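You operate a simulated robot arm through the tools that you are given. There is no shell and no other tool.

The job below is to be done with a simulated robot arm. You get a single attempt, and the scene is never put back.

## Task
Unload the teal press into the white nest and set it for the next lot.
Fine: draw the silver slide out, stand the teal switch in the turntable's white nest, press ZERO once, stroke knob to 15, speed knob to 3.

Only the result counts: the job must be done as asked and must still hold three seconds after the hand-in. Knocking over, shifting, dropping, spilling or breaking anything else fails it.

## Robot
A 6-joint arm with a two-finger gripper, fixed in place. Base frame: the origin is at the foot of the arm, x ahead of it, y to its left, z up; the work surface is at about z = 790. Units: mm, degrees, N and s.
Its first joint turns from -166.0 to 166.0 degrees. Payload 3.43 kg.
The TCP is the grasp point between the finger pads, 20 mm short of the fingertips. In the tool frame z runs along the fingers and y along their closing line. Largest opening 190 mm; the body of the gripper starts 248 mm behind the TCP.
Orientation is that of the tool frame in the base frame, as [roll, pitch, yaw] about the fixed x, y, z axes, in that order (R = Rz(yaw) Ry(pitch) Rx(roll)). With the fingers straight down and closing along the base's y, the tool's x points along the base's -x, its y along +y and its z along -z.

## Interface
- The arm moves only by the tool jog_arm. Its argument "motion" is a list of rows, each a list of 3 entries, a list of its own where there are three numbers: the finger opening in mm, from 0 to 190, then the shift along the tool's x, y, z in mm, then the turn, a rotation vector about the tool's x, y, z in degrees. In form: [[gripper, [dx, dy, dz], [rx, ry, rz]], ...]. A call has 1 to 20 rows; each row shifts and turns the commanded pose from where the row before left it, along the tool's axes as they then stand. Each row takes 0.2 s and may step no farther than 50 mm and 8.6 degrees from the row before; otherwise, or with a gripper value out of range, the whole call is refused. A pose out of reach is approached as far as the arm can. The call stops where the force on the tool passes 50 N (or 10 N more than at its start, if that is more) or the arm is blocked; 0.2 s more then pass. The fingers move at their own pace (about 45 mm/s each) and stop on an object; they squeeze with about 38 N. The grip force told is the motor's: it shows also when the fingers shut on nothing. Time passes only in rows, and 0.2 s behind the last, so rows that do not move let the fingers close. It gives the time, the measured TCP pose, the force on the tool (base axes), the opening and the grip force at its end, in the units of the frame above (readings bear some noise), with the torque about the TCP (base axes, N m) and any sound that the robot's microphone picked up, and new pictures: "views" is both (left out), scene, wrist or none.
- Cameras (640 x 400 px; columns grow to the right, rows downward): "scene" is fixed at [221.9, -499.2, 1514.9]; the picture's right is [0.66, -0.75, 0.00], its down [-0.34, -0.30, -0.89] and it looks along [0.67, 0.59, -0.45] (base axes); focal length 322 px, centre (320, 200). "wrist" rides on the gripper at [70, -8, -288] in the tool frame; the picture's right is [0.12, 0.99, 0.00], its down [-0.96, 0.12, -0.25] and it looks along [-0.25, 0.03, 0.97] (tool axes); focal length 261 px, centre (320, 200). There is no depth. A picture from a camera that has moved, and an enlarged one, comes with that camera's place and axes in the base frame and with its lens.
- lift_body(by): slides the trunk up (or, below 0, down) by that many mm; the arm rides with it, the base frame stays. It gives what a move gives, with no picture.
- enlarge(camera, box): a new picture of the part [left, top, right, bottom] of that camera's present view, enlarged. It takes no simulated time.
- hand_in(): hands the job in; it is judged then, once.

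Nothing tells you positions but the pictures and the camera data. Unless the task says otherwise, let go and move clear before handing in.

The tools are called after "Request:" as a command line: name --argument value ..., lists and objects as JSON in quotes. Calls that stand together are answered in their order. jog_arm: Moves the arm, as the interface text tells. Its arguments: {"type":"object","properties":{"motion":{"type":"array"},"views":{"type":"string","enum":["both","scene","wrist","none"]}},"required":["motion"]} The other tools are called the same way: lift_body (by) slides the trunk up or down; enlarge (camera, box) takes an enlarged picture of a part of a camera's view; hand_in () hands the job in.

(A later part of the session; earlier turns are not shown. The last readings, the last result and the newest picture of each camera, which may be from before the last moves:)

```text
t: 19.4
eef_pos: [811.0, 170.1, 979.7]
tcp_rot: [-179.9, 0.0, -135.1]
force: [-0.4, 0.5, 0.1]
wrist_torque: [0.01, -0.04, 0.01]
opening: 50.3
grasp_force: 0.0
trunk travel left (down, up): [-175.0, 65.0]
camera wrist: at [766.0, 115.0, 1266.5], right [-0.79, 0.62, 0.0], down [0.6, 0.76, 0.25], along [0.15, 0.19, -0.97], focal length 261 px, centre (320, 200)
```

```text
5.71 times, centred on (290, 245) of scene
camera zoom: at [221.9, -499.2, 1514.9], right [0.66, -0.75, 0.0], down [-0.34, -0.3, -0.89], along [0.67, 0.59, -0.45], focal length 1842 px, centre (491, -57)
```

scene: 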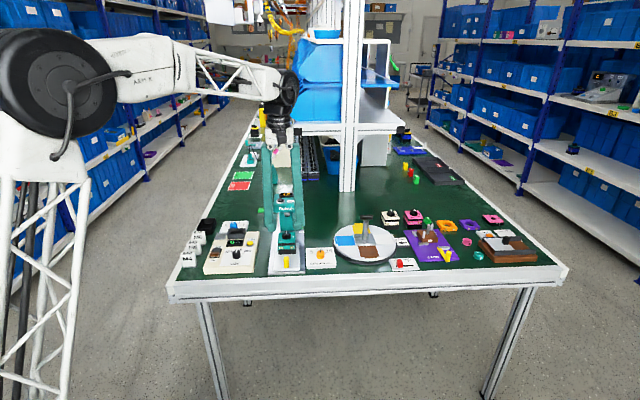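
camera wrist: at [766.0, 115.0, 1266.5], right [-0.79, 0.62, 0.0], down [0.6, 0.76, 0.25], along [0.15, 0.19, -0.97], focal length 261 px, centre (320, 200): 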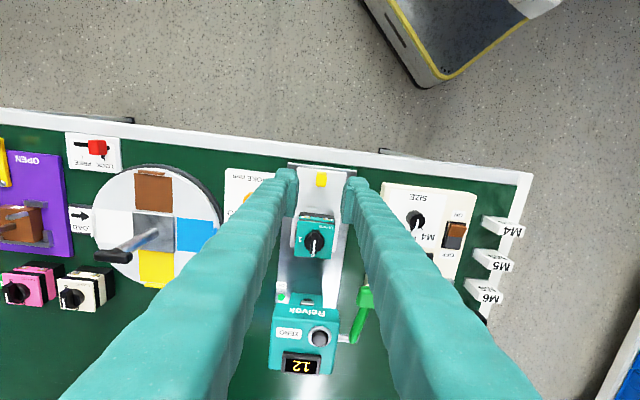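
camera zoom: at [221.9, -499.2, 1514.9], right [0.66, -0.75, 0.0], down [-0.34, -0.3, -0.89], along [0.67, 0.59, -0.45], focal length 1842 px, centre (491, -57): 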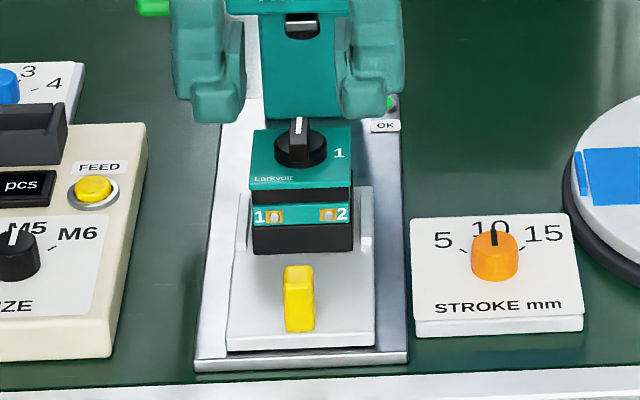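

The slide is fully out and the switch stands clear of the ram, centre near (881, 247) with its top at about z 861. I'll turn the tool 90° so the fingers close front to back, which matches the open sides of the white nest, and hover over the switch.

Request:
jog_arm --motion '[[78, [0, 0, 0], [0, 0, 8.2]], [78, [0, 0, 0], [0, 0, 8.2]], [78, [0, 0, 0], [0, 0, 8.2]], [78, [0, 0, 0], [0, 0, 8.2]], [78, [0, 0, 0], [0, 0, 8.2]], [78, [0, 0, 0], [0, 0, 8.2]], [78, [0, 0, 0], [0, 0, 8.2]], [78, [0, 0, 0], [0, 0, 8.2]], [78, [0, 0, 0], [0, 0, 8.2]], [78, [0, 0, 0], [0, 0, 8.2]], [78, [0, 0, 0], [0, 0, 8.0]], [78, [2, 35, 0], [0, 0, 0]], [78, [2, 35, 0], [0, 0, 0]], [78, [1, 34, 0], [0, 0, 0]], [78, [0, 0, 0], [0, 0, 0]]]'

Request:
enlarge --camera "wrist" --box '[240, 130, 400, 250]'

Request:
enlarge --camera "scene" --box '[250, 190, 330, 280]'

```text
t: 22.6
eef_pos: [878.5, 251.2, 980.6]
tcp_rot: [180.0, -0.1, 134.8]
force: [0.9, -0.5, -0.3]
wrist_torque: [-0.05, 0.01, -0.01]
opening: 78.1
grasp_force: 0.0
trunk travel left (down, up): [-175.0, 65.0]
camera wrist: at [822.0, 295.5, 1267.8], right [0.62, 0.79, 0.0], down [0.76, -0.6, 0.25], along [0.19, -0.15, -0.97], focal length 261 px, centre (320, 200)
```

scene: 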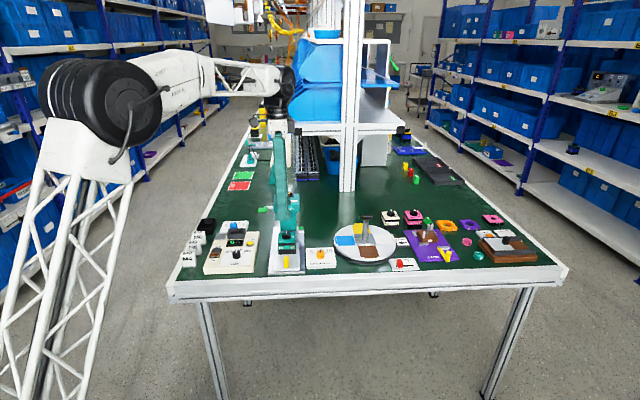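
wrist: 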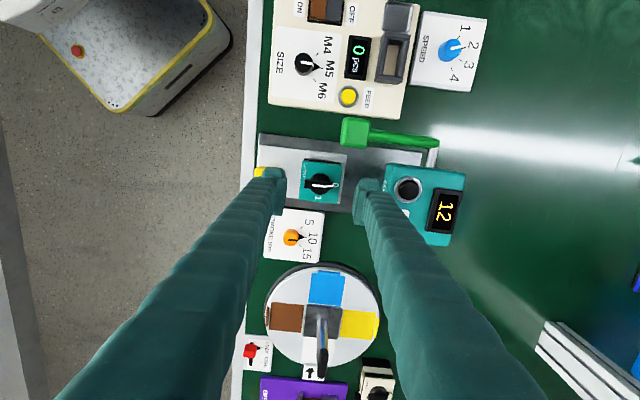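

```text
3.33 times, centred on (320, 190) of wrist
camera zoom: at [822.0, 295.5, 1267.8], right [0.62, 0.79, 0.0], down [0.76, -0.6, 0.25], along [0.19, -0.15, -0.97], focal length 869 px, centre (320, 233)
```

zoom: 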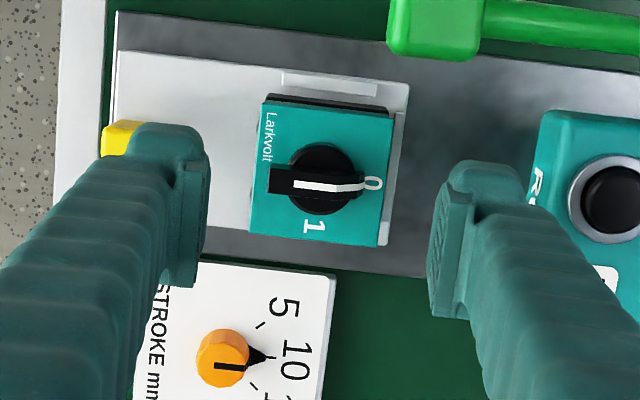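

```text
4.44 times, centred on (290, 235) of scene
camera zoom: at [221.9, -499.2, 1514.9], right [0.66, -0.75, 0.0], down [-0.34, -0.3, -0.89], along [0.67, 0.59, -0.45], focal length 1433 px, centre (453, 44)
```

zoom: 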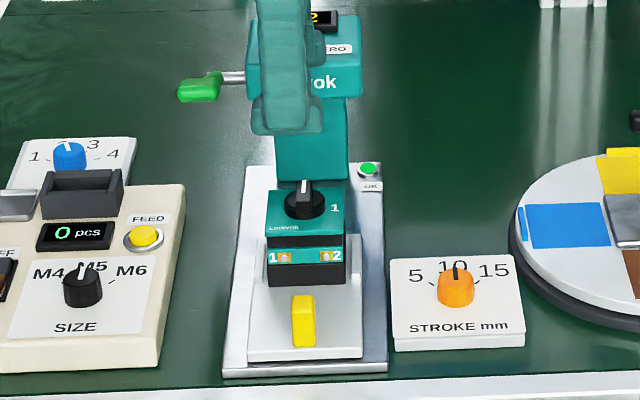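

The switch is centred near (881.6, 248) with its top at about z 858. I'll shift slightly, go down with 78 mm of opening and grip it front to back.

Request:
jog_arm --motion '[[78, [-4.5, 0, 20], [0, 0, 0]], [78, [0, 0, 40], [0, 0, 0]], [78, [0, 0, 40], [0, 0, 0]], [78, [0, 0, 20], [0, 0, 0]], [78, [0, 0, 0], [0, 0, 0]]]'

Request:
enlarge --camera "wrist" --box '[240, 130, 400, 250]'

Request:
enlarge --camera "scene" --box '[250, 190, 330, 280]'

```text
t: 23.8
eef_pos: [882.9, 250.1, 858.4]
tcp_rot: [179.9, 0.1, 135.1]
force: [-0.1, -0.6, 1.1]
wrist_torque: [0.02, 0.02, -0.01]
opening: 78.1
grasp_force: 0.1
trunk travel left (down, up): [-175.0, 65.0]
camera wrist: at [826.2, 294.3, 1145.3], right [0.62, 0.79, 0.0], down [0.76, -0.6, 0.25], along [0.19, -0.15, -0.97], focal length 261 px, centre (320, 200)
```

scene: 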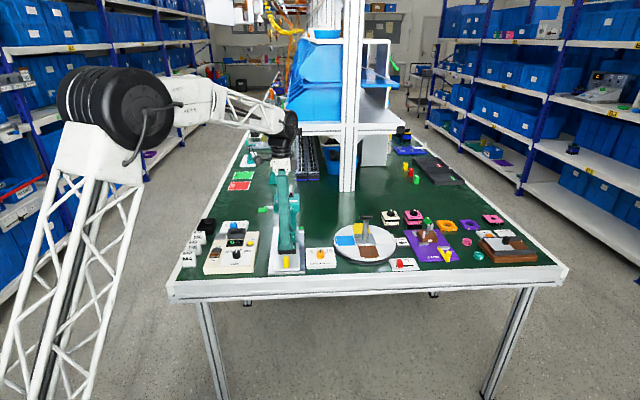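
wrist: 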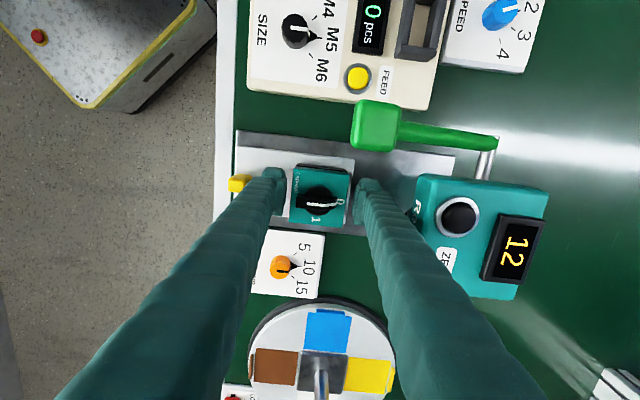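

```text
3.33 times, centred on (320, 190) of wrist
camera zoom: at [826.2, 294.3, 1145.3], right [0.62, 0.79, 0.0], down [0.76, -0.6, 0.25], along [0.19, -0.15, -0.97], focal length 869 px, centre (320, 233)
```

zoom: 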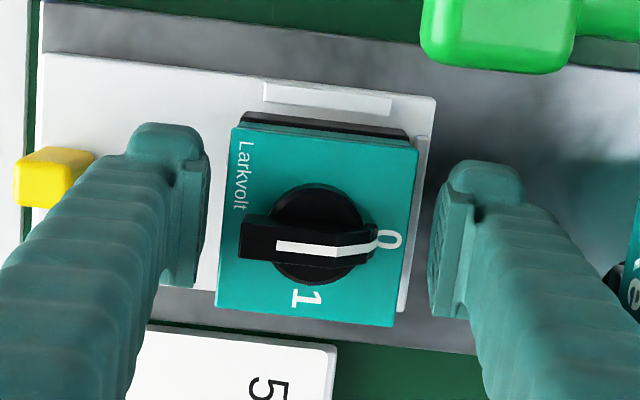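

```text
4.44 times, centred on (290, 235) of scene
camera zoom: at [221.9, -499.2, 1514.9], right [0.66, -0.75, 0.0], down [-0.34, -0.3, -0.89], along [0.67, 0.59, -0.45], focal length 1433 px, centre (453, 44)
```

zoom: 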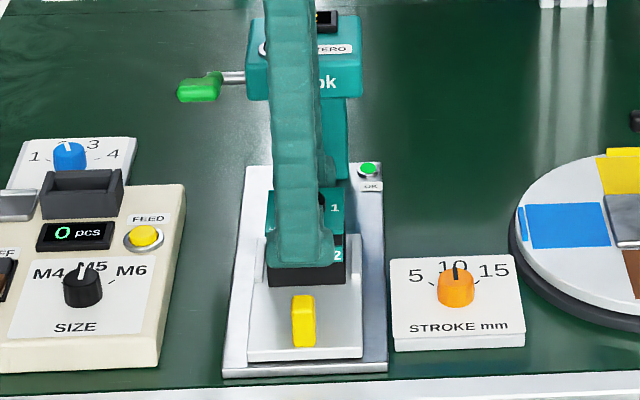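

The fingers flank the switch evenly. I'll go down the last 18 mm and close on it.

Request:
jog_arm --motion '[[78, [0, -2, 10], [0, 0, 0]], [78, [0, 0, 8], [0, 0, 0]], [78, [0, 0, 0], [0, 0, 0]], [40, [0, 0, 0], [0, 0, 0]], [40, [0, 0, 0], [0, 0, 0]], [40, [0, 0, 0], [0, 0, 0]]]'

Request:
enlarge --camera "wrist" --box '[240, 130, 400, 250]'

```text
t: 25.2
eef_pos: [881.3, 247.5, 842.3]
tcp_rot: [180.0, 0.0, 135.0]
force: [0.8, 0.3, 0.8]
wrist_torque: [0.01, -0.04, -0.01]
opening: 63.0
grasp_force: 38.3
trunk travel left (down, up): [-175.0, 65.0]
camera wrist: at [824.4, 291.2, 1129.2], right [0.62, 0.79, 0.0], down [0.76, -0.6, 0.25], along [0.19, -0.15, -0.97], focal length 261 px, centre (320, 200)
```

scene: 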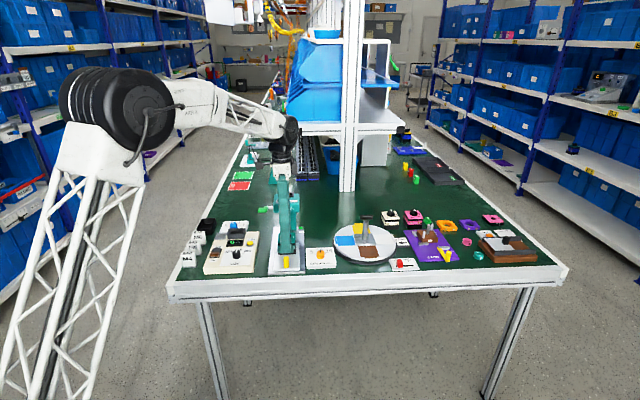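
wrist: 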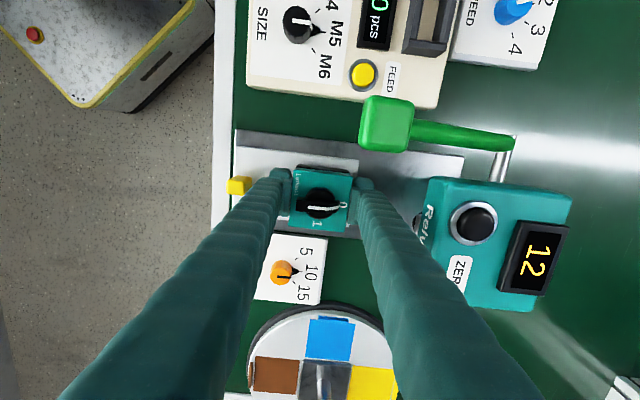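

```text
3.33 times, centred on (320, 190) of wrist
camera zoom: at [824.4, 291.2, 1129.2], right [0.62, 0.79, 0.0], down [0.76, -0.6, 0.25], along [0.19, -0.15, -0.97], focal length 869 px, centre (320, 233)
```

zoom: 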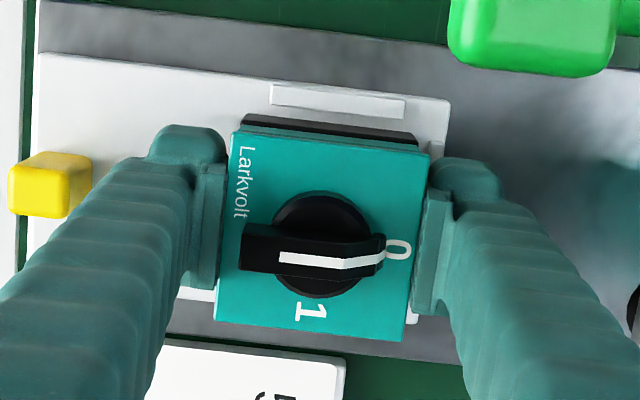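

The switch is gripped at 63 mm with 38 N. I lift it slowly and check the hold.

Request:
jog_arm --motion '[[40, [0, 0, -10], [0, 0, 0]], [40, [0, 0, -15], [0, 0, 0]], [40, [0, 0, -20], [0, 0, 0]], [40, [0, 0, 0], [0, 0, 0]]]'

Request:
enlarge --camera "scene" --box '[250, 190, 330, 280]'

```text
t: 26.2
eef_pos: [881.2, 247.1, 887.1]
tcp_rot: [180.0, 0.0, 134.9]
force: [0.2, 0.4, -1.3]
wrist_torque: [-0.01, -0.01, 0.0]
opening: 63.1
grasp_force: 37.8
trunk travel left (down, up): [-175.0, 65.0]
camera wrist: at [825.1, 290.1, 1174.2], right [0.62, 0.79, 0.0], down [0.76, -0.6, 0.25], along [0.19, -0.15, -0.97], focal length 261 px, centre (320, 200)
```

scene: 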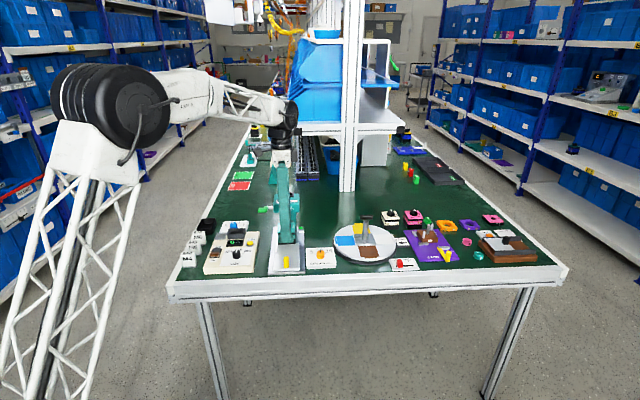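
wrist: 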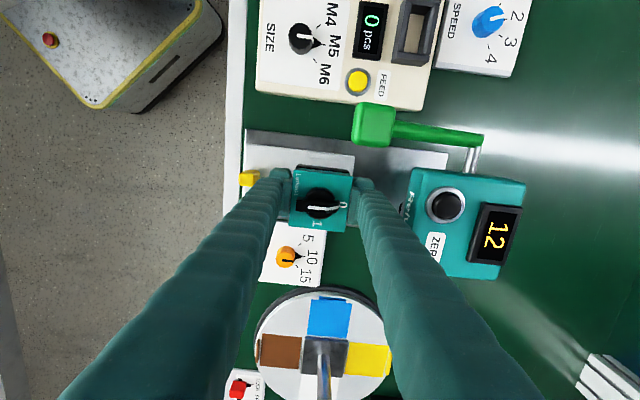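

```text
4.44 times, centred on (290, 235) of scene
camera zoom: at [221.9, -499.2, 1514.9], right [0.66, -0.75, 0.0], down [-0.34, -0.3, -0.89], along [0.67, 0.59, -0.45], focal length 1433 px, centre (453, 44)
```

zoom: 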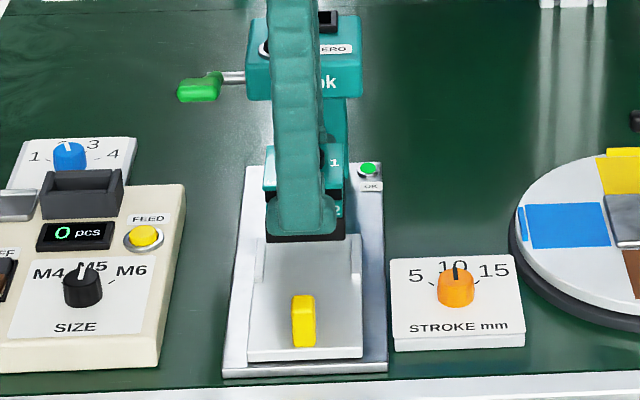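

The switch came up cleanly and the slide stayed put. I'll raise the trunk 65 mm for reach, then carry the switch along the bench front toward the turntable.

Request:
lift_body --by 65

Request:
jog_arm --motion '[[40, [-20, -20, 0], [0, 0, 0]], [40, [-35, -20, 0], [0, 0, 0]], [40, [-40, -20, 0], [0, 0, 0]], [40, [-40, 0, 0], [0, 0, 0]], [40, [-30, 0, 0], [0, 0, 0]], [40, [0, 0, 0], [0, 0, 0]]]'

```text
t: 27.2
eef_pos: [882.2, 246.2, 950.6]
tcp_rot: [180.0, 0.0, 134.9]
force: [-0.4, 0.6, -1.1]
wrist_torque: [0.0, -0.02, 0.04]
opening: 63.0
grasp_force: 37.3
trunk travel left (down, up): [-240.0, 0.0]
```

```text
t: 28.6
eef_pos: [956.1, 86.1, 950.7]
tcp_rot: [-180.0, 0.0, 135.0]
force: [0.3, -0.5, -1.8]
wrist_torque: [0.01, 0.0, -0.02]
opening: 63.2
grasp_force: 37.4
trunk travel left (down, up): [-240.0, 0.0]
camera wrist: at [898.5, 130.9, 1237.8], right [0.62, 0.79, 0.0], down [0.76, -0.6, 0.25], along [0.19, -0.15, -0.97], focal length 261 px, centre (320, 200)
```

scene: 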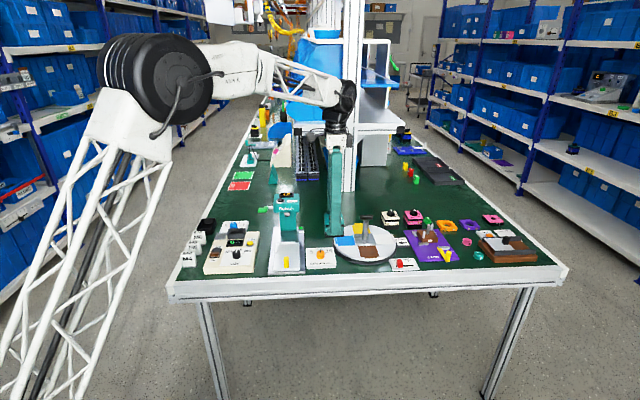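
wrist: 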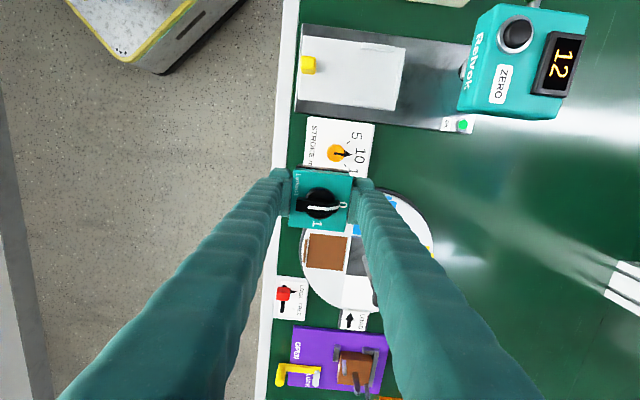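

I have the switch over the bench near the stroke card. I'll rise and move to a spot where the white nest shows between the fingers, passing well above the turntable's T-handle.

Request:
jog_arm --motion '[[40, [0, 0, -45], [0, 0, 0]], [40, [-20, 30, 0], [0, 0, 0]], [40, [-22, 31, 0], [0, 0, 0]], [40, [-22, 31, 0], [0, 0, 0]], [40, [0, 0, 0], [0, 0, 0]]]'

Request:
enlarge --camera "wrist" --box '[240, 200, 400, 300]'

Request:
enlarge --camera "wrist" --box '[240, 280, 400, 380]'

```text
t: 29.8
eef_pos: [1069.3, 108.0, 997.5]
tcp_rot: [-180.0, 0.0, 135.1]
force: [0.4, 0.2, -1.3]
wrist_torque: [-0.01, 0.08, 0.01]
opening: 62.8
grasp_force: 37.9
trunk travel left (down, up): [-240.0, 0.0]
camera wrist: at [1012.1, 151.9, 1283.6], right [0.62, 0.79, 0.0], down [0.76, -0.6, 0.25], along [0.19, -0.15, -0.97], focal length 261 px, centre (320, 200)
```

scene: 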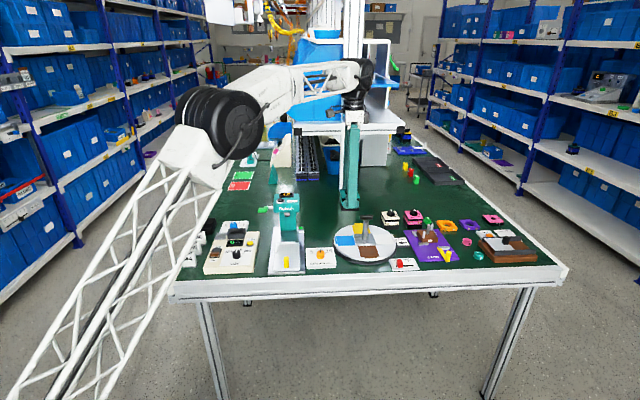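
wrist: 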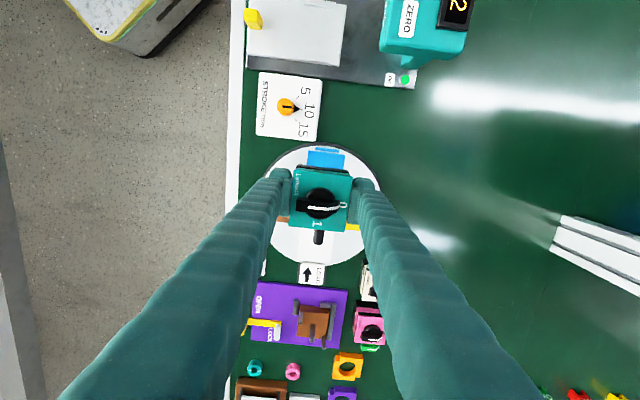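

```text
4.00 times, centred on (320, 250) of wrist
camera zoom: at [1012.1, 151.9, 1283.6], right [0.62, 0.79, 0.0], down [0.76, -0.6, 0.25], along [0.19, -0.15, -0.97], focal length 1043 px, centre (320, 0)
```

zoom: 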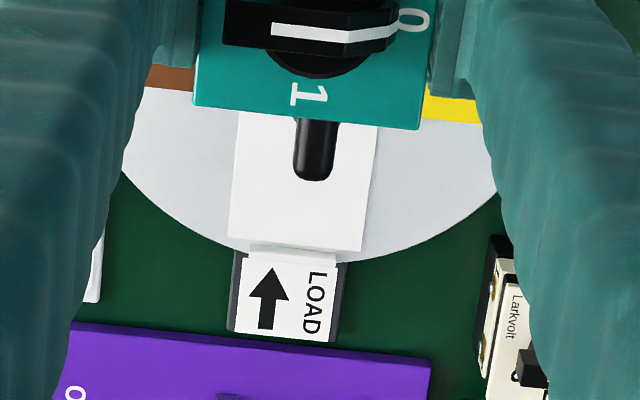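

```text
4.00 times, centred on (320, 330) of wrist
camera zoom: at [1012.1, 151.9, 1283.6], right [0.62, 0.79, 0.0], down [0.76, -0.6, 0.25], along [0.19, -0.15, -0.97], focal length 1043 px, centre (320, -320)
```

zoom: 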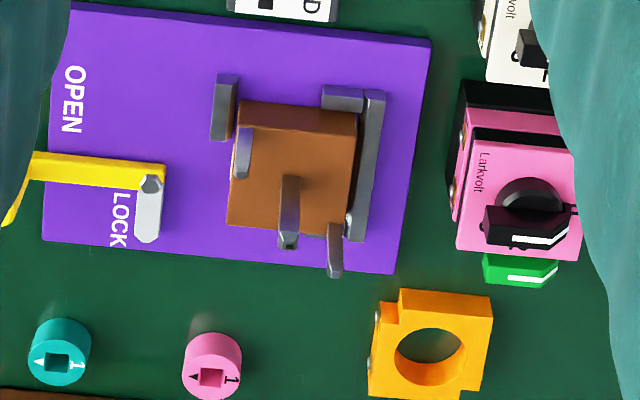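

The white nest is clearly visible, roughly 69 × 67 mm, with an outer tab and the inner block as stops. I'll take a high-zoom look from the scene camera for its exact edges.

Request:
enlarge --camera "scene" --box '[360, 215, 416, 255]'

Request:
enlarge --camera "scene" --box '[328, 205, 418, 270]'

Request:
enlarge --camera "wrist" --box '[284, 210, 364, 290]'

```text
10.00 times, centred on (388, 235) of scene
camera zoom: at [221.9, -499.2, 1514.9], right [0.66, -0.75, 0.0], down [-0.34, -0.3, -0.89], along [0.67, 0.59, -0.45], focal length 3224 px, centre (-360, -150)
```

zoom: 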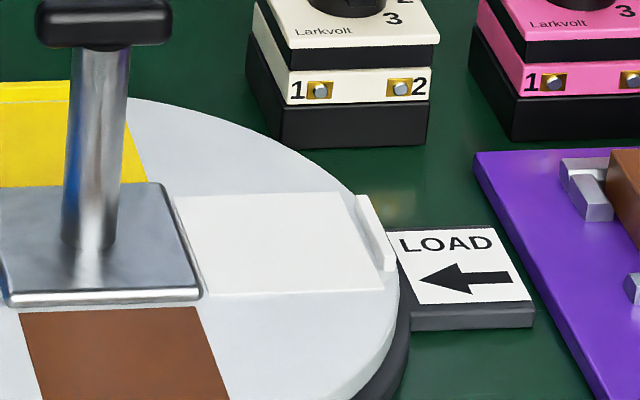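

```text
6.15 times, centred on (373, 238) of scene
camera zoom: at [221.9, -499.2, 1514.9], right [0.66, -0.75, 0.0], down [-0.34, -0.3, -0.89], along [0.67, 0.59, -0.45], focal length 1984 px, centre (-6, -31)
```

zoom: 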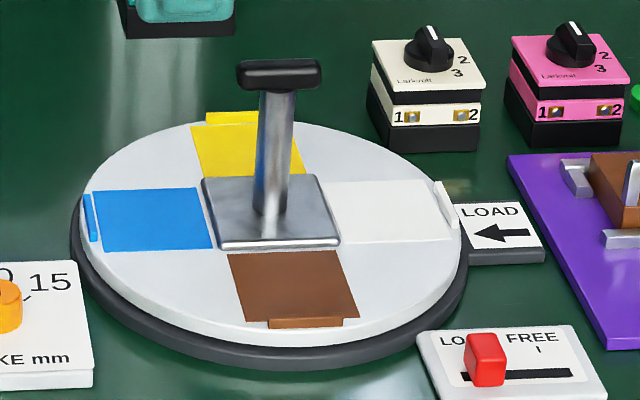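

```text
5.00 times, centred on (324, 250) of wrist
camera zoom: at [1012.1, 151.9, 1283.6], right [0.62, 0.79, 0.0], down [0.76, -0.6, 0.25], along [0.19, -0.15, -0.97], focal length 1303 px, centre (300, -50)
```

zoom: 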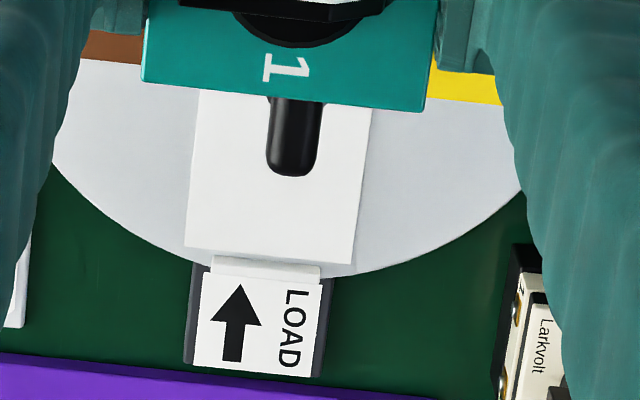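

I place the nest centre near (1177, 12) with its surface at about z 812. To avoid the T-handle I'll go out toward the bench front, then across, and then come in from the front side.

Request:
jog_arm --motion '[[40, [0, -40, 0], [0, 0, 0]], [40, [0, -35, 0], [0, 0, 0]], [40, [-30, 0, 20], [0, 0, 0]], [40, [-38, 0, 20], [0, 0, 0]], [40, [-38, 0, 25], [0, 0, 0]], [40, [-38, 0, 25], [0, 0, 0]], [40, [0, 0, 0], [0, 0, 0]]]'

Request:
enlarge --camera "scene" --box '[328, 195, 418, 270]'

Request:
enlarge --camera "wrist" --box '[240, 100, 460, 260]'

```text
t: 31.4
eef_pos: [1118.7, -46.9, 909.9]
tcp_rot: [-180.0, 0.0, 135.0]
force: [1.0, 0.4, -2.9]
wrist_torque: [0.01, 0.05, -0.03]
opening: 62.9
grasp_force: 38.0
trunk travel left (down, up): [-240.0, 0.0]
camera wrist: at [1061.9, -2.4, 1196.8], right [0.62, 0.79, 0.0], down [0.76, -0.6, 0.25], along [0.19, -0.15, -0.97], focal length 261 px, centre (320, 200)
```

scene: 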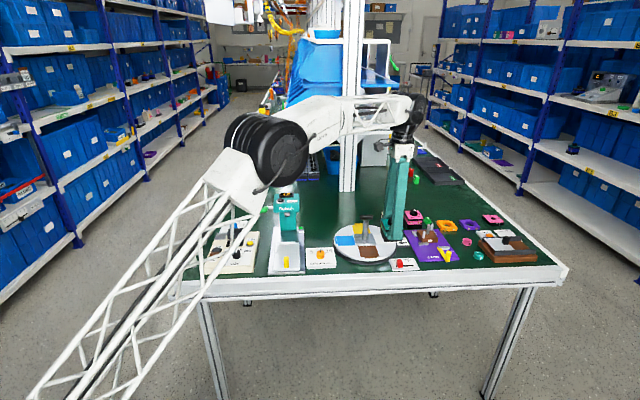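
wrist: 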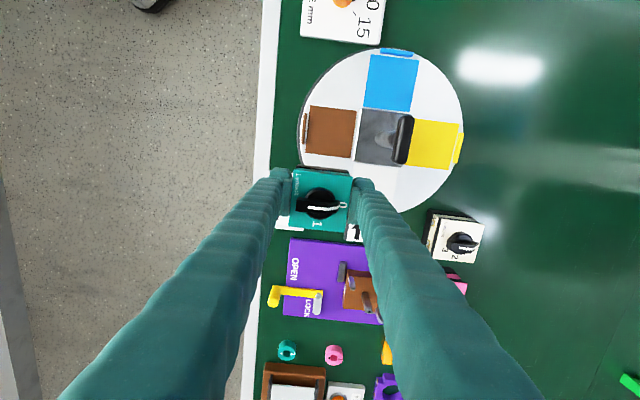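

```text
5.33 times, centred on (373, 232) of scene
camera zoom: at [221.9, -499.2, 1514.9], right [0.66, -0.75, 0.0], down [-0.34, -0.3, -0.89], along [0.67, 0.59, -0.45], focal length 1719 px, centre (37, 27)
```

zoom: 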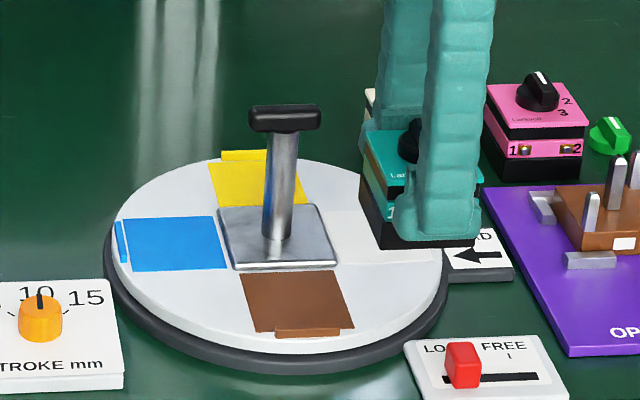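

```text
2.50 times, centred on (350, 180) of wrist
camera zoom: at [1061.9, -2.4, 1196.8], right [0.62, 0.79, 0.0], down [0.76, -0.6, 0.25], along [0.19, -0.15, -0.97], focal length 652 px, centre (245, 250)
```

zoom: 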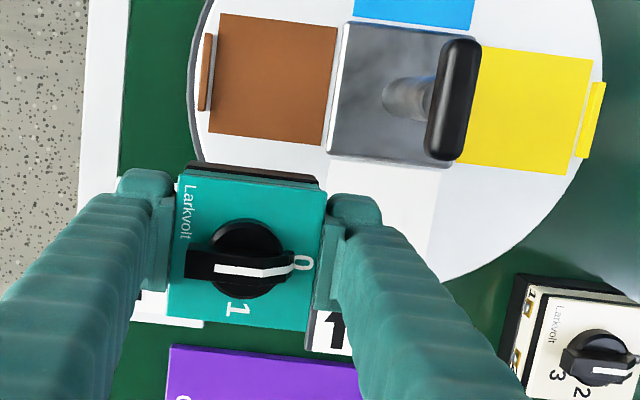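

The nest is now pinned down at about 81 mm behind my present position, laterally in line. I'll slide in over it at z≈905 and then check the alignment before lowering.

Request:
jog_arm --motion '[[40, [0.5, 40, 0], [0, 0, 0]], [40, [0, 41, 0], [0, 0, 0]], [40, [0, 0, 15], [0, 0, 0]], [40, [0, 0, 15], [0, 0, 0]], [40, [0, 0, 0], [0, 0, 0]]]'

Request:
enlarge --camera "scene" --box '[360, 205, 424, 255]'

Request:
enlarge --camera "wrist" --box '[240, 120, 400, 240]'

```text
t: 32.6
eef_pos: [1172.3, 9.6, 879.7]
tcp_rot: [-180.0, 0.0, 135.0]
force: [0.3, 0.0, -2.2]
wrist_torque: [0.01, -0.01, 0.0]
opening: 62.9
grasp_force: 38.3
trunk travel left (down, up): [-240.0, 0.0]
camera wrist: at [1115.3, 54.1, 1165.8], right [0.62, 0.79, 0.0], down [0.76, -0.6, 0.25], along [0.19, -0.15, -0.97], focal length 261 px, centre (320, 200)
```

scene: 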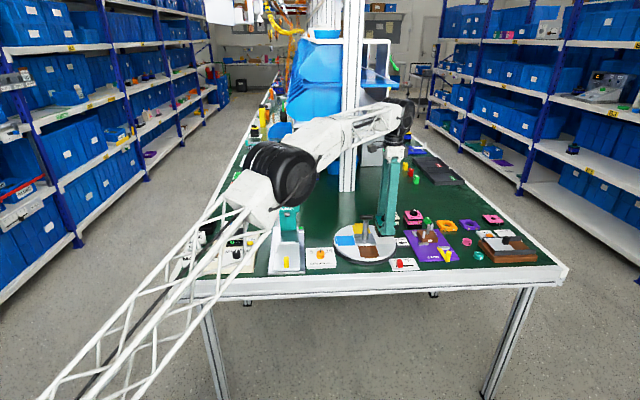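
wrist: 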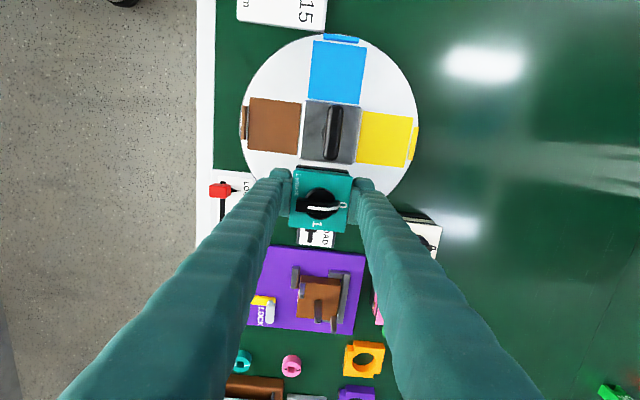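

```text
8.00 times, centred on (392, 230) of scene
camera zoom: at [221.9, -499.2, 1514.9], right [0.66, -0.75, 0.0], down [-0.34, -0.3, -0.89], along [0.67, 0.59, -0.45], focal length 2579 px, centre (-256, -40)
```

zoom: 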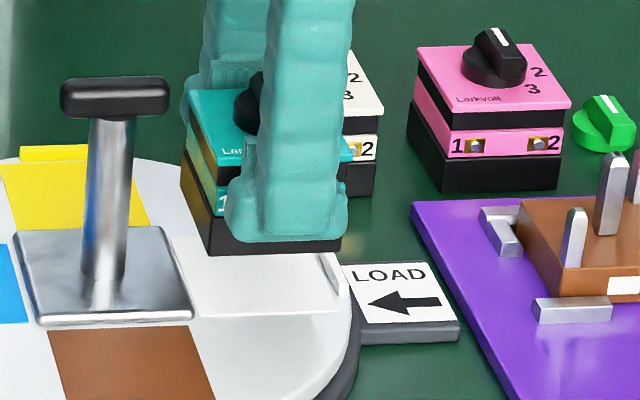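

```text
3.33 times, centred on (320, 180) of wrist
camera zoom: at [1115.3, 54.1, 1165.8], right [0.62, 0.79, 0.0], down [0.76, -0.6, 0.25], along [0.19, -0.15, -0.97], focal length 869 px, centre (320, 267)
```

zoom: 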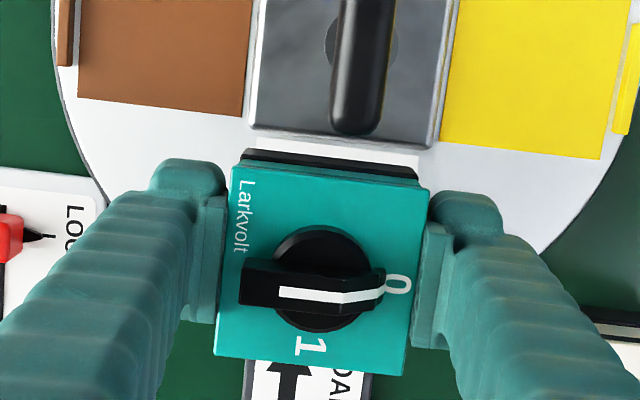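

I'm nearly over the nest. I'll zoom in around the visible nest edge to fine-tune the last few millimetres.

Request:
enlarge --camera "wrist" --box '[285, 140, 365, 190]'

Request:
enlarge --camera "wrist" --box '[230, 100, 430, 180]'

Request:
enlarge --camera "scene" --box '[375, 225, 407, 245]'

```text
8.00 times, centred on (325, 165) of wrist
camera zoom: at [1115.3, 54.1, 1165.8], right [0.62, 0.79, 0.0], down [0.76, -0.6, 0.25], along [0.19, -0.15, -0.97], focal length 2085 px, centre (280, 480)
```

zoom: 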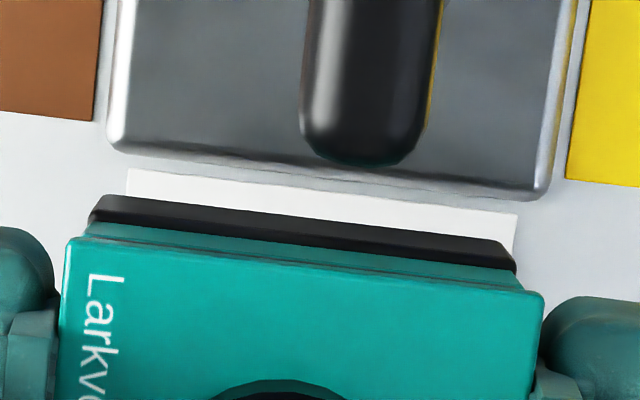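

```text
3.20 times, centred on (330, 140) of wrist
camera zoom: at [1115.3, 54.1, 1165.8], right [0.62, 0.79, 0.0], down [0.76, -0.6, 0.25], along [0.19, -0.15, -0.97], focal length 834 px, centre (288, 392)
```

zoom: 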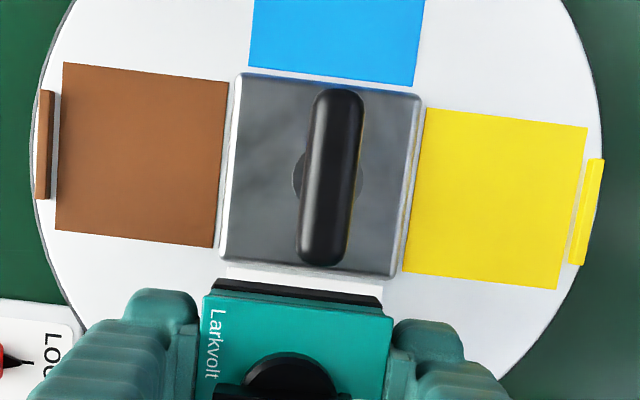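

```text
16.00 times, centred on (391, 235) of scene
camera zoom: at [221.9, -499.2, 1514.9], right [0.66, -0.75, 0.0], down [-0.34, -0.3, -0.89], along [0.67, 0.59, -0.45], focal length 5158 px, centre (-816, -360)
```

zoom: 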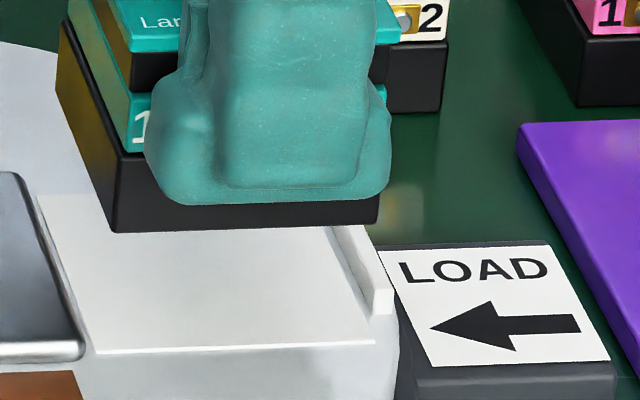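

Nest centre is confirmed at (1176, 11), so the switch needs about 3.5 mm back and 2 mm right. I'll correct and lower most of the way.

Request:
jog_arm --motion '[[40, [-1.9, 3.5, 0], [0, 0, 0]], [40, [0, 0, 10], [0, 0, 0]], [40, [0, 0, 10], [0, 0, 0]], [40, [0, 0, 0], [0, 0, 0]]]'

Request:
enlarge --camera "wrist" --box '[285, 140, 365, 190]'

Request:
enlarge --camera "scene" --box '[375, 225, 407, 245]'

```text
t: 33.6
eef_pos: [1177.1, 12.2, 858.1]
tcp_rot: [-180.0, -0.1, 135.0]
force: [0.6, 0.1, -1.9]
wrist_torque: [0.0, -0.01, 0.01]
opening: 62.9
grasp_force: 38.2
trunk travel left (down, up): [-240.0, 0.0]
camera wrist: at [1119.7, 55.5, 1144.6], right [0.62, 0.79, 0.0], down [0.76, -0.6, 0.25], along [0.19, -0.15, -0.97], focal length 261 px, centre (320, 200)
```

scene: 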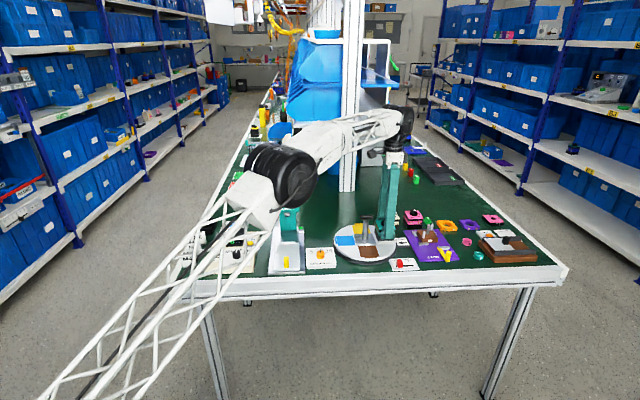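
wrist: 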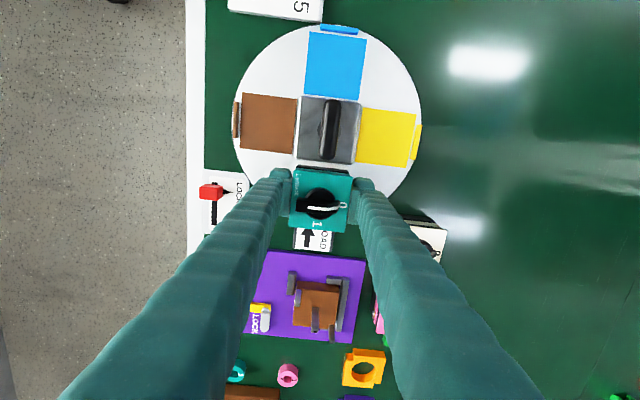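

```text
8.00 times, centred on (325, 165) of wrist
camera zoom: at [1119.7, 55.5, 1144.6], right [0.62, 0.79, 0.0], down [0.76, -0.6, 0.25], along [0.19, -0.15, -0.97], focal length 2085 px, centre (280, 480)
```

zoom: 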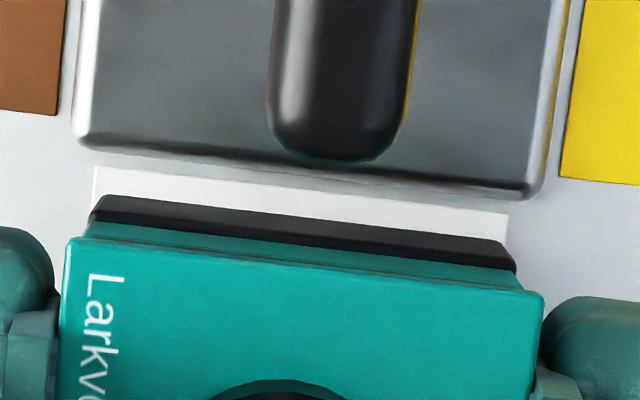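

```text
16.00 times, centred on (391, 235) of scene
camera zoom: at [221.9, -499.2, 1514.9], right [0.66, -0.75, 0.0], down [-0.34, -0.3, -0.89], along [0.67, 0.59, -0.45], focal length 5158 px, centre (-816, -360)
```

zoom: 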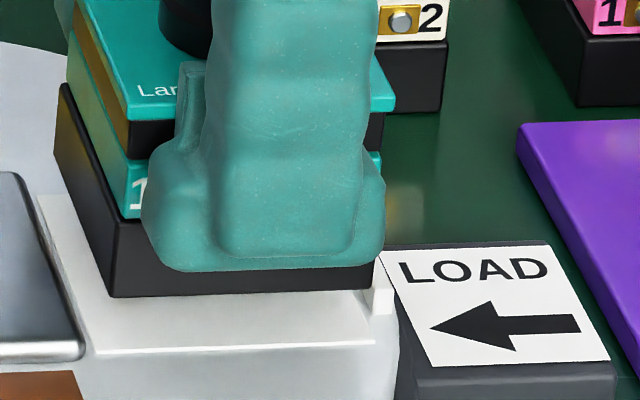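

Alignment is within about 1 mm by both cameras. I lower the rest of the way gently.

Request:
jog_arm --motion '[[40, [-0.4, -0.8, 5], [0, 0, 0]], [40, [0, 0, 4], [0, 0, 0]], [40, [0, 0, 2], [0, 0, 0]], [40, [0, 0, 0], [0, 0, 0]]]' --views "none"

Request:
enlarge --camera "scene" --box '[375, 225, 407, 245]'

Request:
enlarge --camera "wrist" --box '[285, 140, 365, 190]'

```text
t: 34.6
eef_pos: [1176.6, 10.3, 847.2]
tcp_rot: [180.0, 0.1, 135.0]
force: [-0.2, 0.7, -1.9]
wrist_torque: [0.01, 0.01, -0.01]
opening: 62.9
grasp_force: 38.0
trunk travel left (down, up): [-240.0, 0.0]
```

```text
16.00 times, centred on (391, 235) of scene
camera zoom: at [221.9, -499.2, 1514.9], right [0.66, -0.75, 0.0], down [-0.34, -0.3, -0.89], along [0.67, 0.59, -0.45], focal length 5158 px, centre (-816, -360)
```

zoom: 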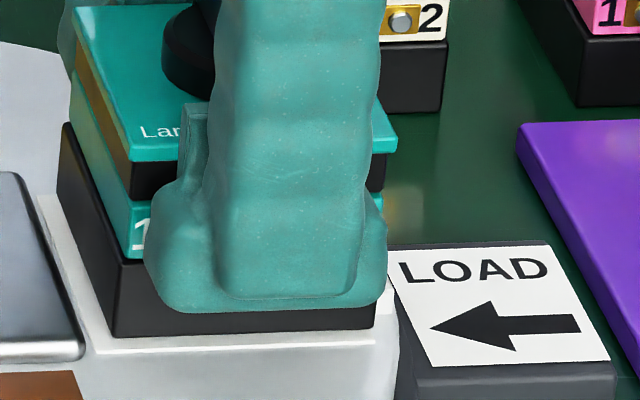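

```text
8.00 times, centred on (325, 165) of wrist
camera zoom: at [1119.6, 53.7, 1134.0], right [0.62, 0.79, 0.0], down [0.76, -0.6, 0.25], along [0.19, -0.15, -0.97], focal length 2085 px, centre (280, 480)
```

zoom: 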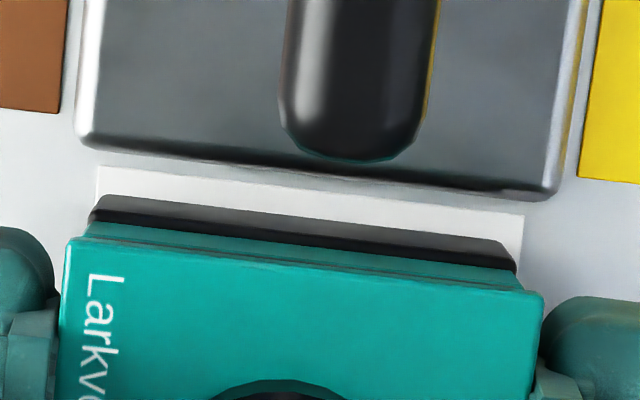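

In s it's centred, but both views show the switch about 2.4 mm too far toward the outer tab. I correct that and then touch down in small steps.

Request:
jog_arm --motion '[[40, [2.4, 0.4, 0], [0, 0, 0]], [40, [0, 0, 1.5], [0, 0, 0]], [40, [0, 0, 0], [0, 0, 0]]]' --views "none"

Request:
enlarge --camera "scene" --box '[375, 225, 407, 245]'

Request:
enlarge --camera "wrist" --box '[285, 140, 365, 190]'

```text
t: 35.4
eef_pos: [1175.6, 11.7, 845.2]
tcp_rot: [179.9, 0.0, 135.0]
force: [-0.7, 0.5, -1.3]
wrist_torque: [-0.02, -0.01, -0.02]
opening: 63.0
grasp_force: 37.8
trunk travel left (down, up): [-240.0, 0.0]
```

```text
16.00 times, centred on (391, 235) of scene
camera zoom: at [221.9, -499.2, 1514.9], right [0.66, -0.75, 0.0], down [-0.34, -0.3, -0.89], along [0.67, 0.59, -0.45], focal length 5158 px, centre (-816, -360)
```

zoom: 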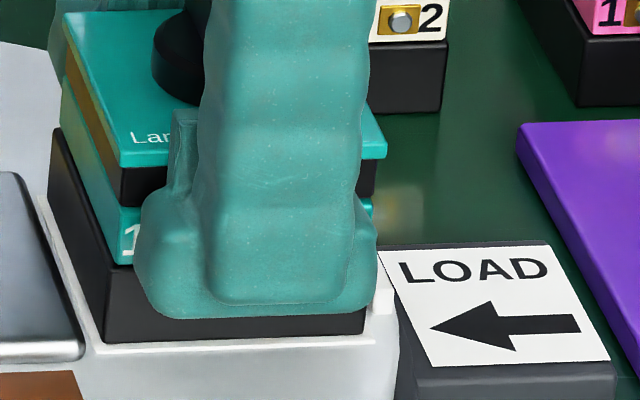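

```text
8.00 times, centred on (325, 165) of wrist
camera zoom: at [1118.6, 55.6, 1132.1], right [0.62, 0.79, 0.0], down [0.76, -0.6, 0.25], along [0.19, -0.15, -0.97], focal length 2085 px, centre (280, 480)
```

zoom: 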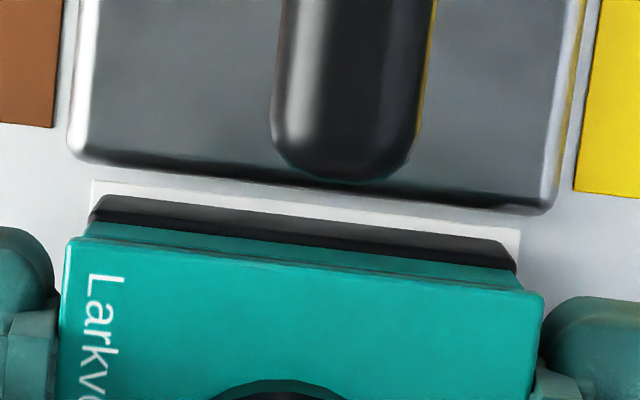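

Now it's centred with about 2 mm of margin on each side. I lower in 1 mm steps until it touches.

Request:
jog_arm --motion '[[40, [0, 0, 1], [0, 0, 0]], [40, [0, 0, 1], [0, 0, 0]], [40, [0, 0, 0.5], [0, 0, 0]], [40, [0, 0, 0], [0, 0, 0]]]' --views "none"

Request:
enlarge --camera "scene" --box '[375, 225, 407, 245]'

```text
t: 36.4
eef_pos: [1175.4, 12.0, 844.2]
tcp_rot: [179.9, 0.1, 134.9]
force: [4.0, 1.3, 11.1]
wrist_torque: [0.06, 0.18, -0.04]
opening: 62.7
grasp_force: 37.9
trunk travel left (down, up): [-240.0, 0.0]
```

```text
16.00 times, centred on (391, 235) of scene
camera zoom: at [221.9, -499.2, 1514.9], right [0.66, -0.75, 0.0], down [-0.34, -0.3, -0.89], along [0.67, 0.59, -0.45], focal length 5158 px, centre (-816, -360)
```

zoom: 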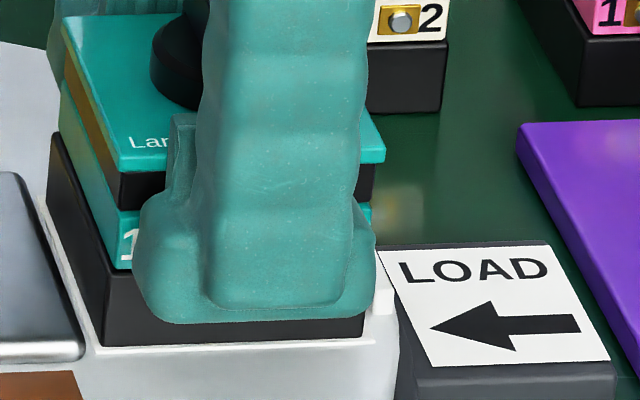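

The switch has touched down (about 11 N). I ease off, open the fingers and back straight up.

Request:
jog_arm --motion '[[40, [0, 0, -0.7], [0, 0, 0]], [70, [0, 0, 0], [0, 0, 0]], [76, [0, 0, 0], [0, 0, 0]], [76, [0, 0, 0], [0, 0, 0]], [76, [0, 0, -20], [0, 0, 0]], [76, [0, 0, -35], [0, 0, 0]], [76, [0, 0, 0], [0, 0, 0]]]'

Request:
enlarge --camera "scene" --box '[365, 205, 413, 255]'

Request:
enlarge --camera "wrist" --box '[270, 130, 370, 230]'

```text
t: 38.0
eef_pos: [1175.1, 9.0, 896.3]
tcp_rot: [-180.0, 0.0, 134.9]
force: [-0.5, 0.3, -0.1]
wrist_torque: [-0.01, 0.01, -0.03]
opening: 76.1
grasp_force: 0.0
trunk travel left (down, up): [-240.0, 0.0]
camera wrist: at [1118.2, 52.7, 1184.1], right [0.62, 0.79, 0.0], down [0.76, -0.6, 0.25], along [0.19, -0.15, -0.97], focal length 261 px, centre (320, 200)
```

scene: 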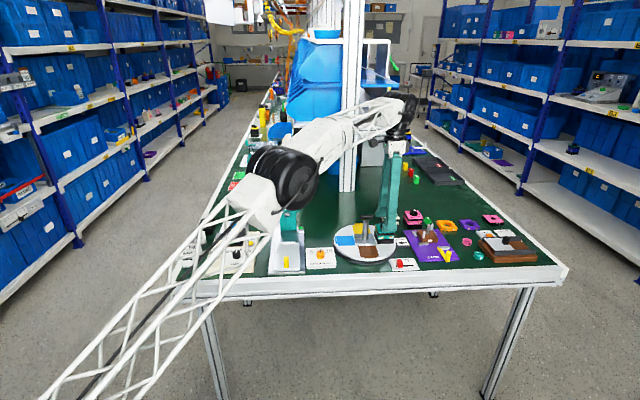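
wrist: 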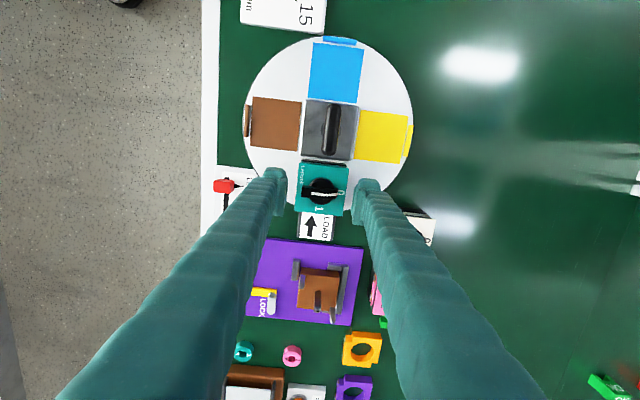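

```text
8.00 times, centred on (389, 230) of scene
camera zoom: at [221.9, -499.2, 1514.9], right [0.66, -0.75, 0.0], down [-0.34, -0.3, -0.89], along [0.67, 0.59, -0.45], focal length 2579 px, centre (-232, -40)
```

zoom: 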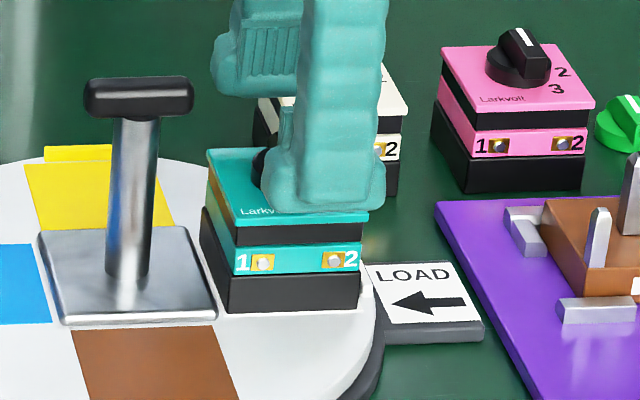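

```text
4.00 times, centred on (320, 180) of wrist
camera zoom: at [1118.2, 52.7, 1184.1], right [0.62, 0.79, 0.0], down [0.76, -0.6, 0.25], along [0.19, -0.15, -0.97], focal length 1043 px, centre (320, 280)
```

zoom: 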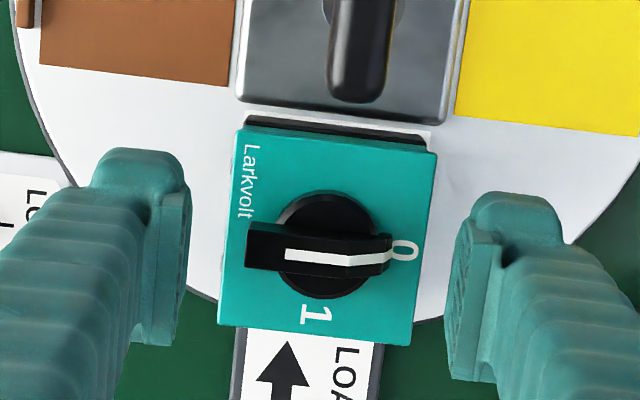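

The switch stands squarely in the white nest. I rise above its knob, then withdraw to the front and look again.

Request:
jog_arm --motion '[[76, [0, 0, -15], [0, 0, 0]], [76, [0, 0, -13], [0, 0, 0]], [76, [0, 0, 0], [0, 0, 0]]]' --views "scene"

Request:
enlarge --camera "scene" --box '[365, 195, 413, 245]'

```text
t: 38.8
eef_pos: [1177.3, 11.4, 924.9]
tcp_rot: [-180.0, 0.0, 135.0]
force: [0.3, 0.3, 0.4]
wrist_torque: [0.02, 0.01, 0.01]
opening: 76.0
grasp_force: 0.1
trunk travel left (down, up): [-240.0, 0.0]
```

scene: 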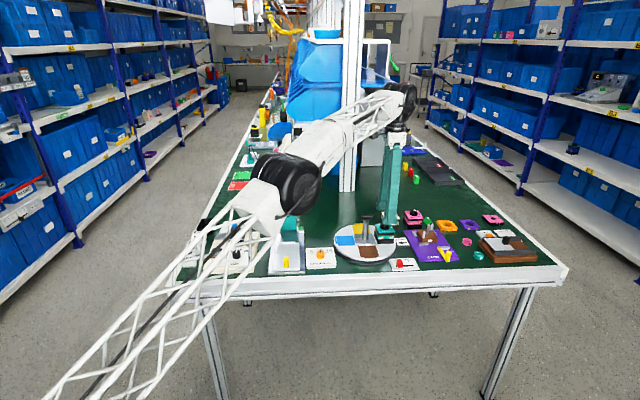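

```text
8.00 times, centred on (389, 220) of scene
camera zoom: at [221.9, -499.2, 1514.9], right [0.66, -0.75, 0.0], down [-0.34, -0.3, -0.89], along [0.67, 0.59, -0.45], focal length 2579 px, centre (-232, 40)
```

zoom: 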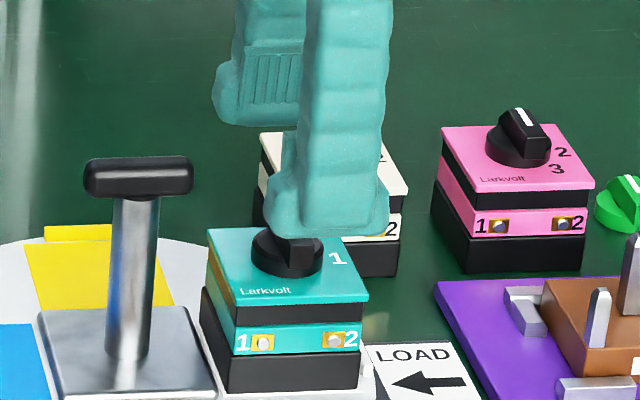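

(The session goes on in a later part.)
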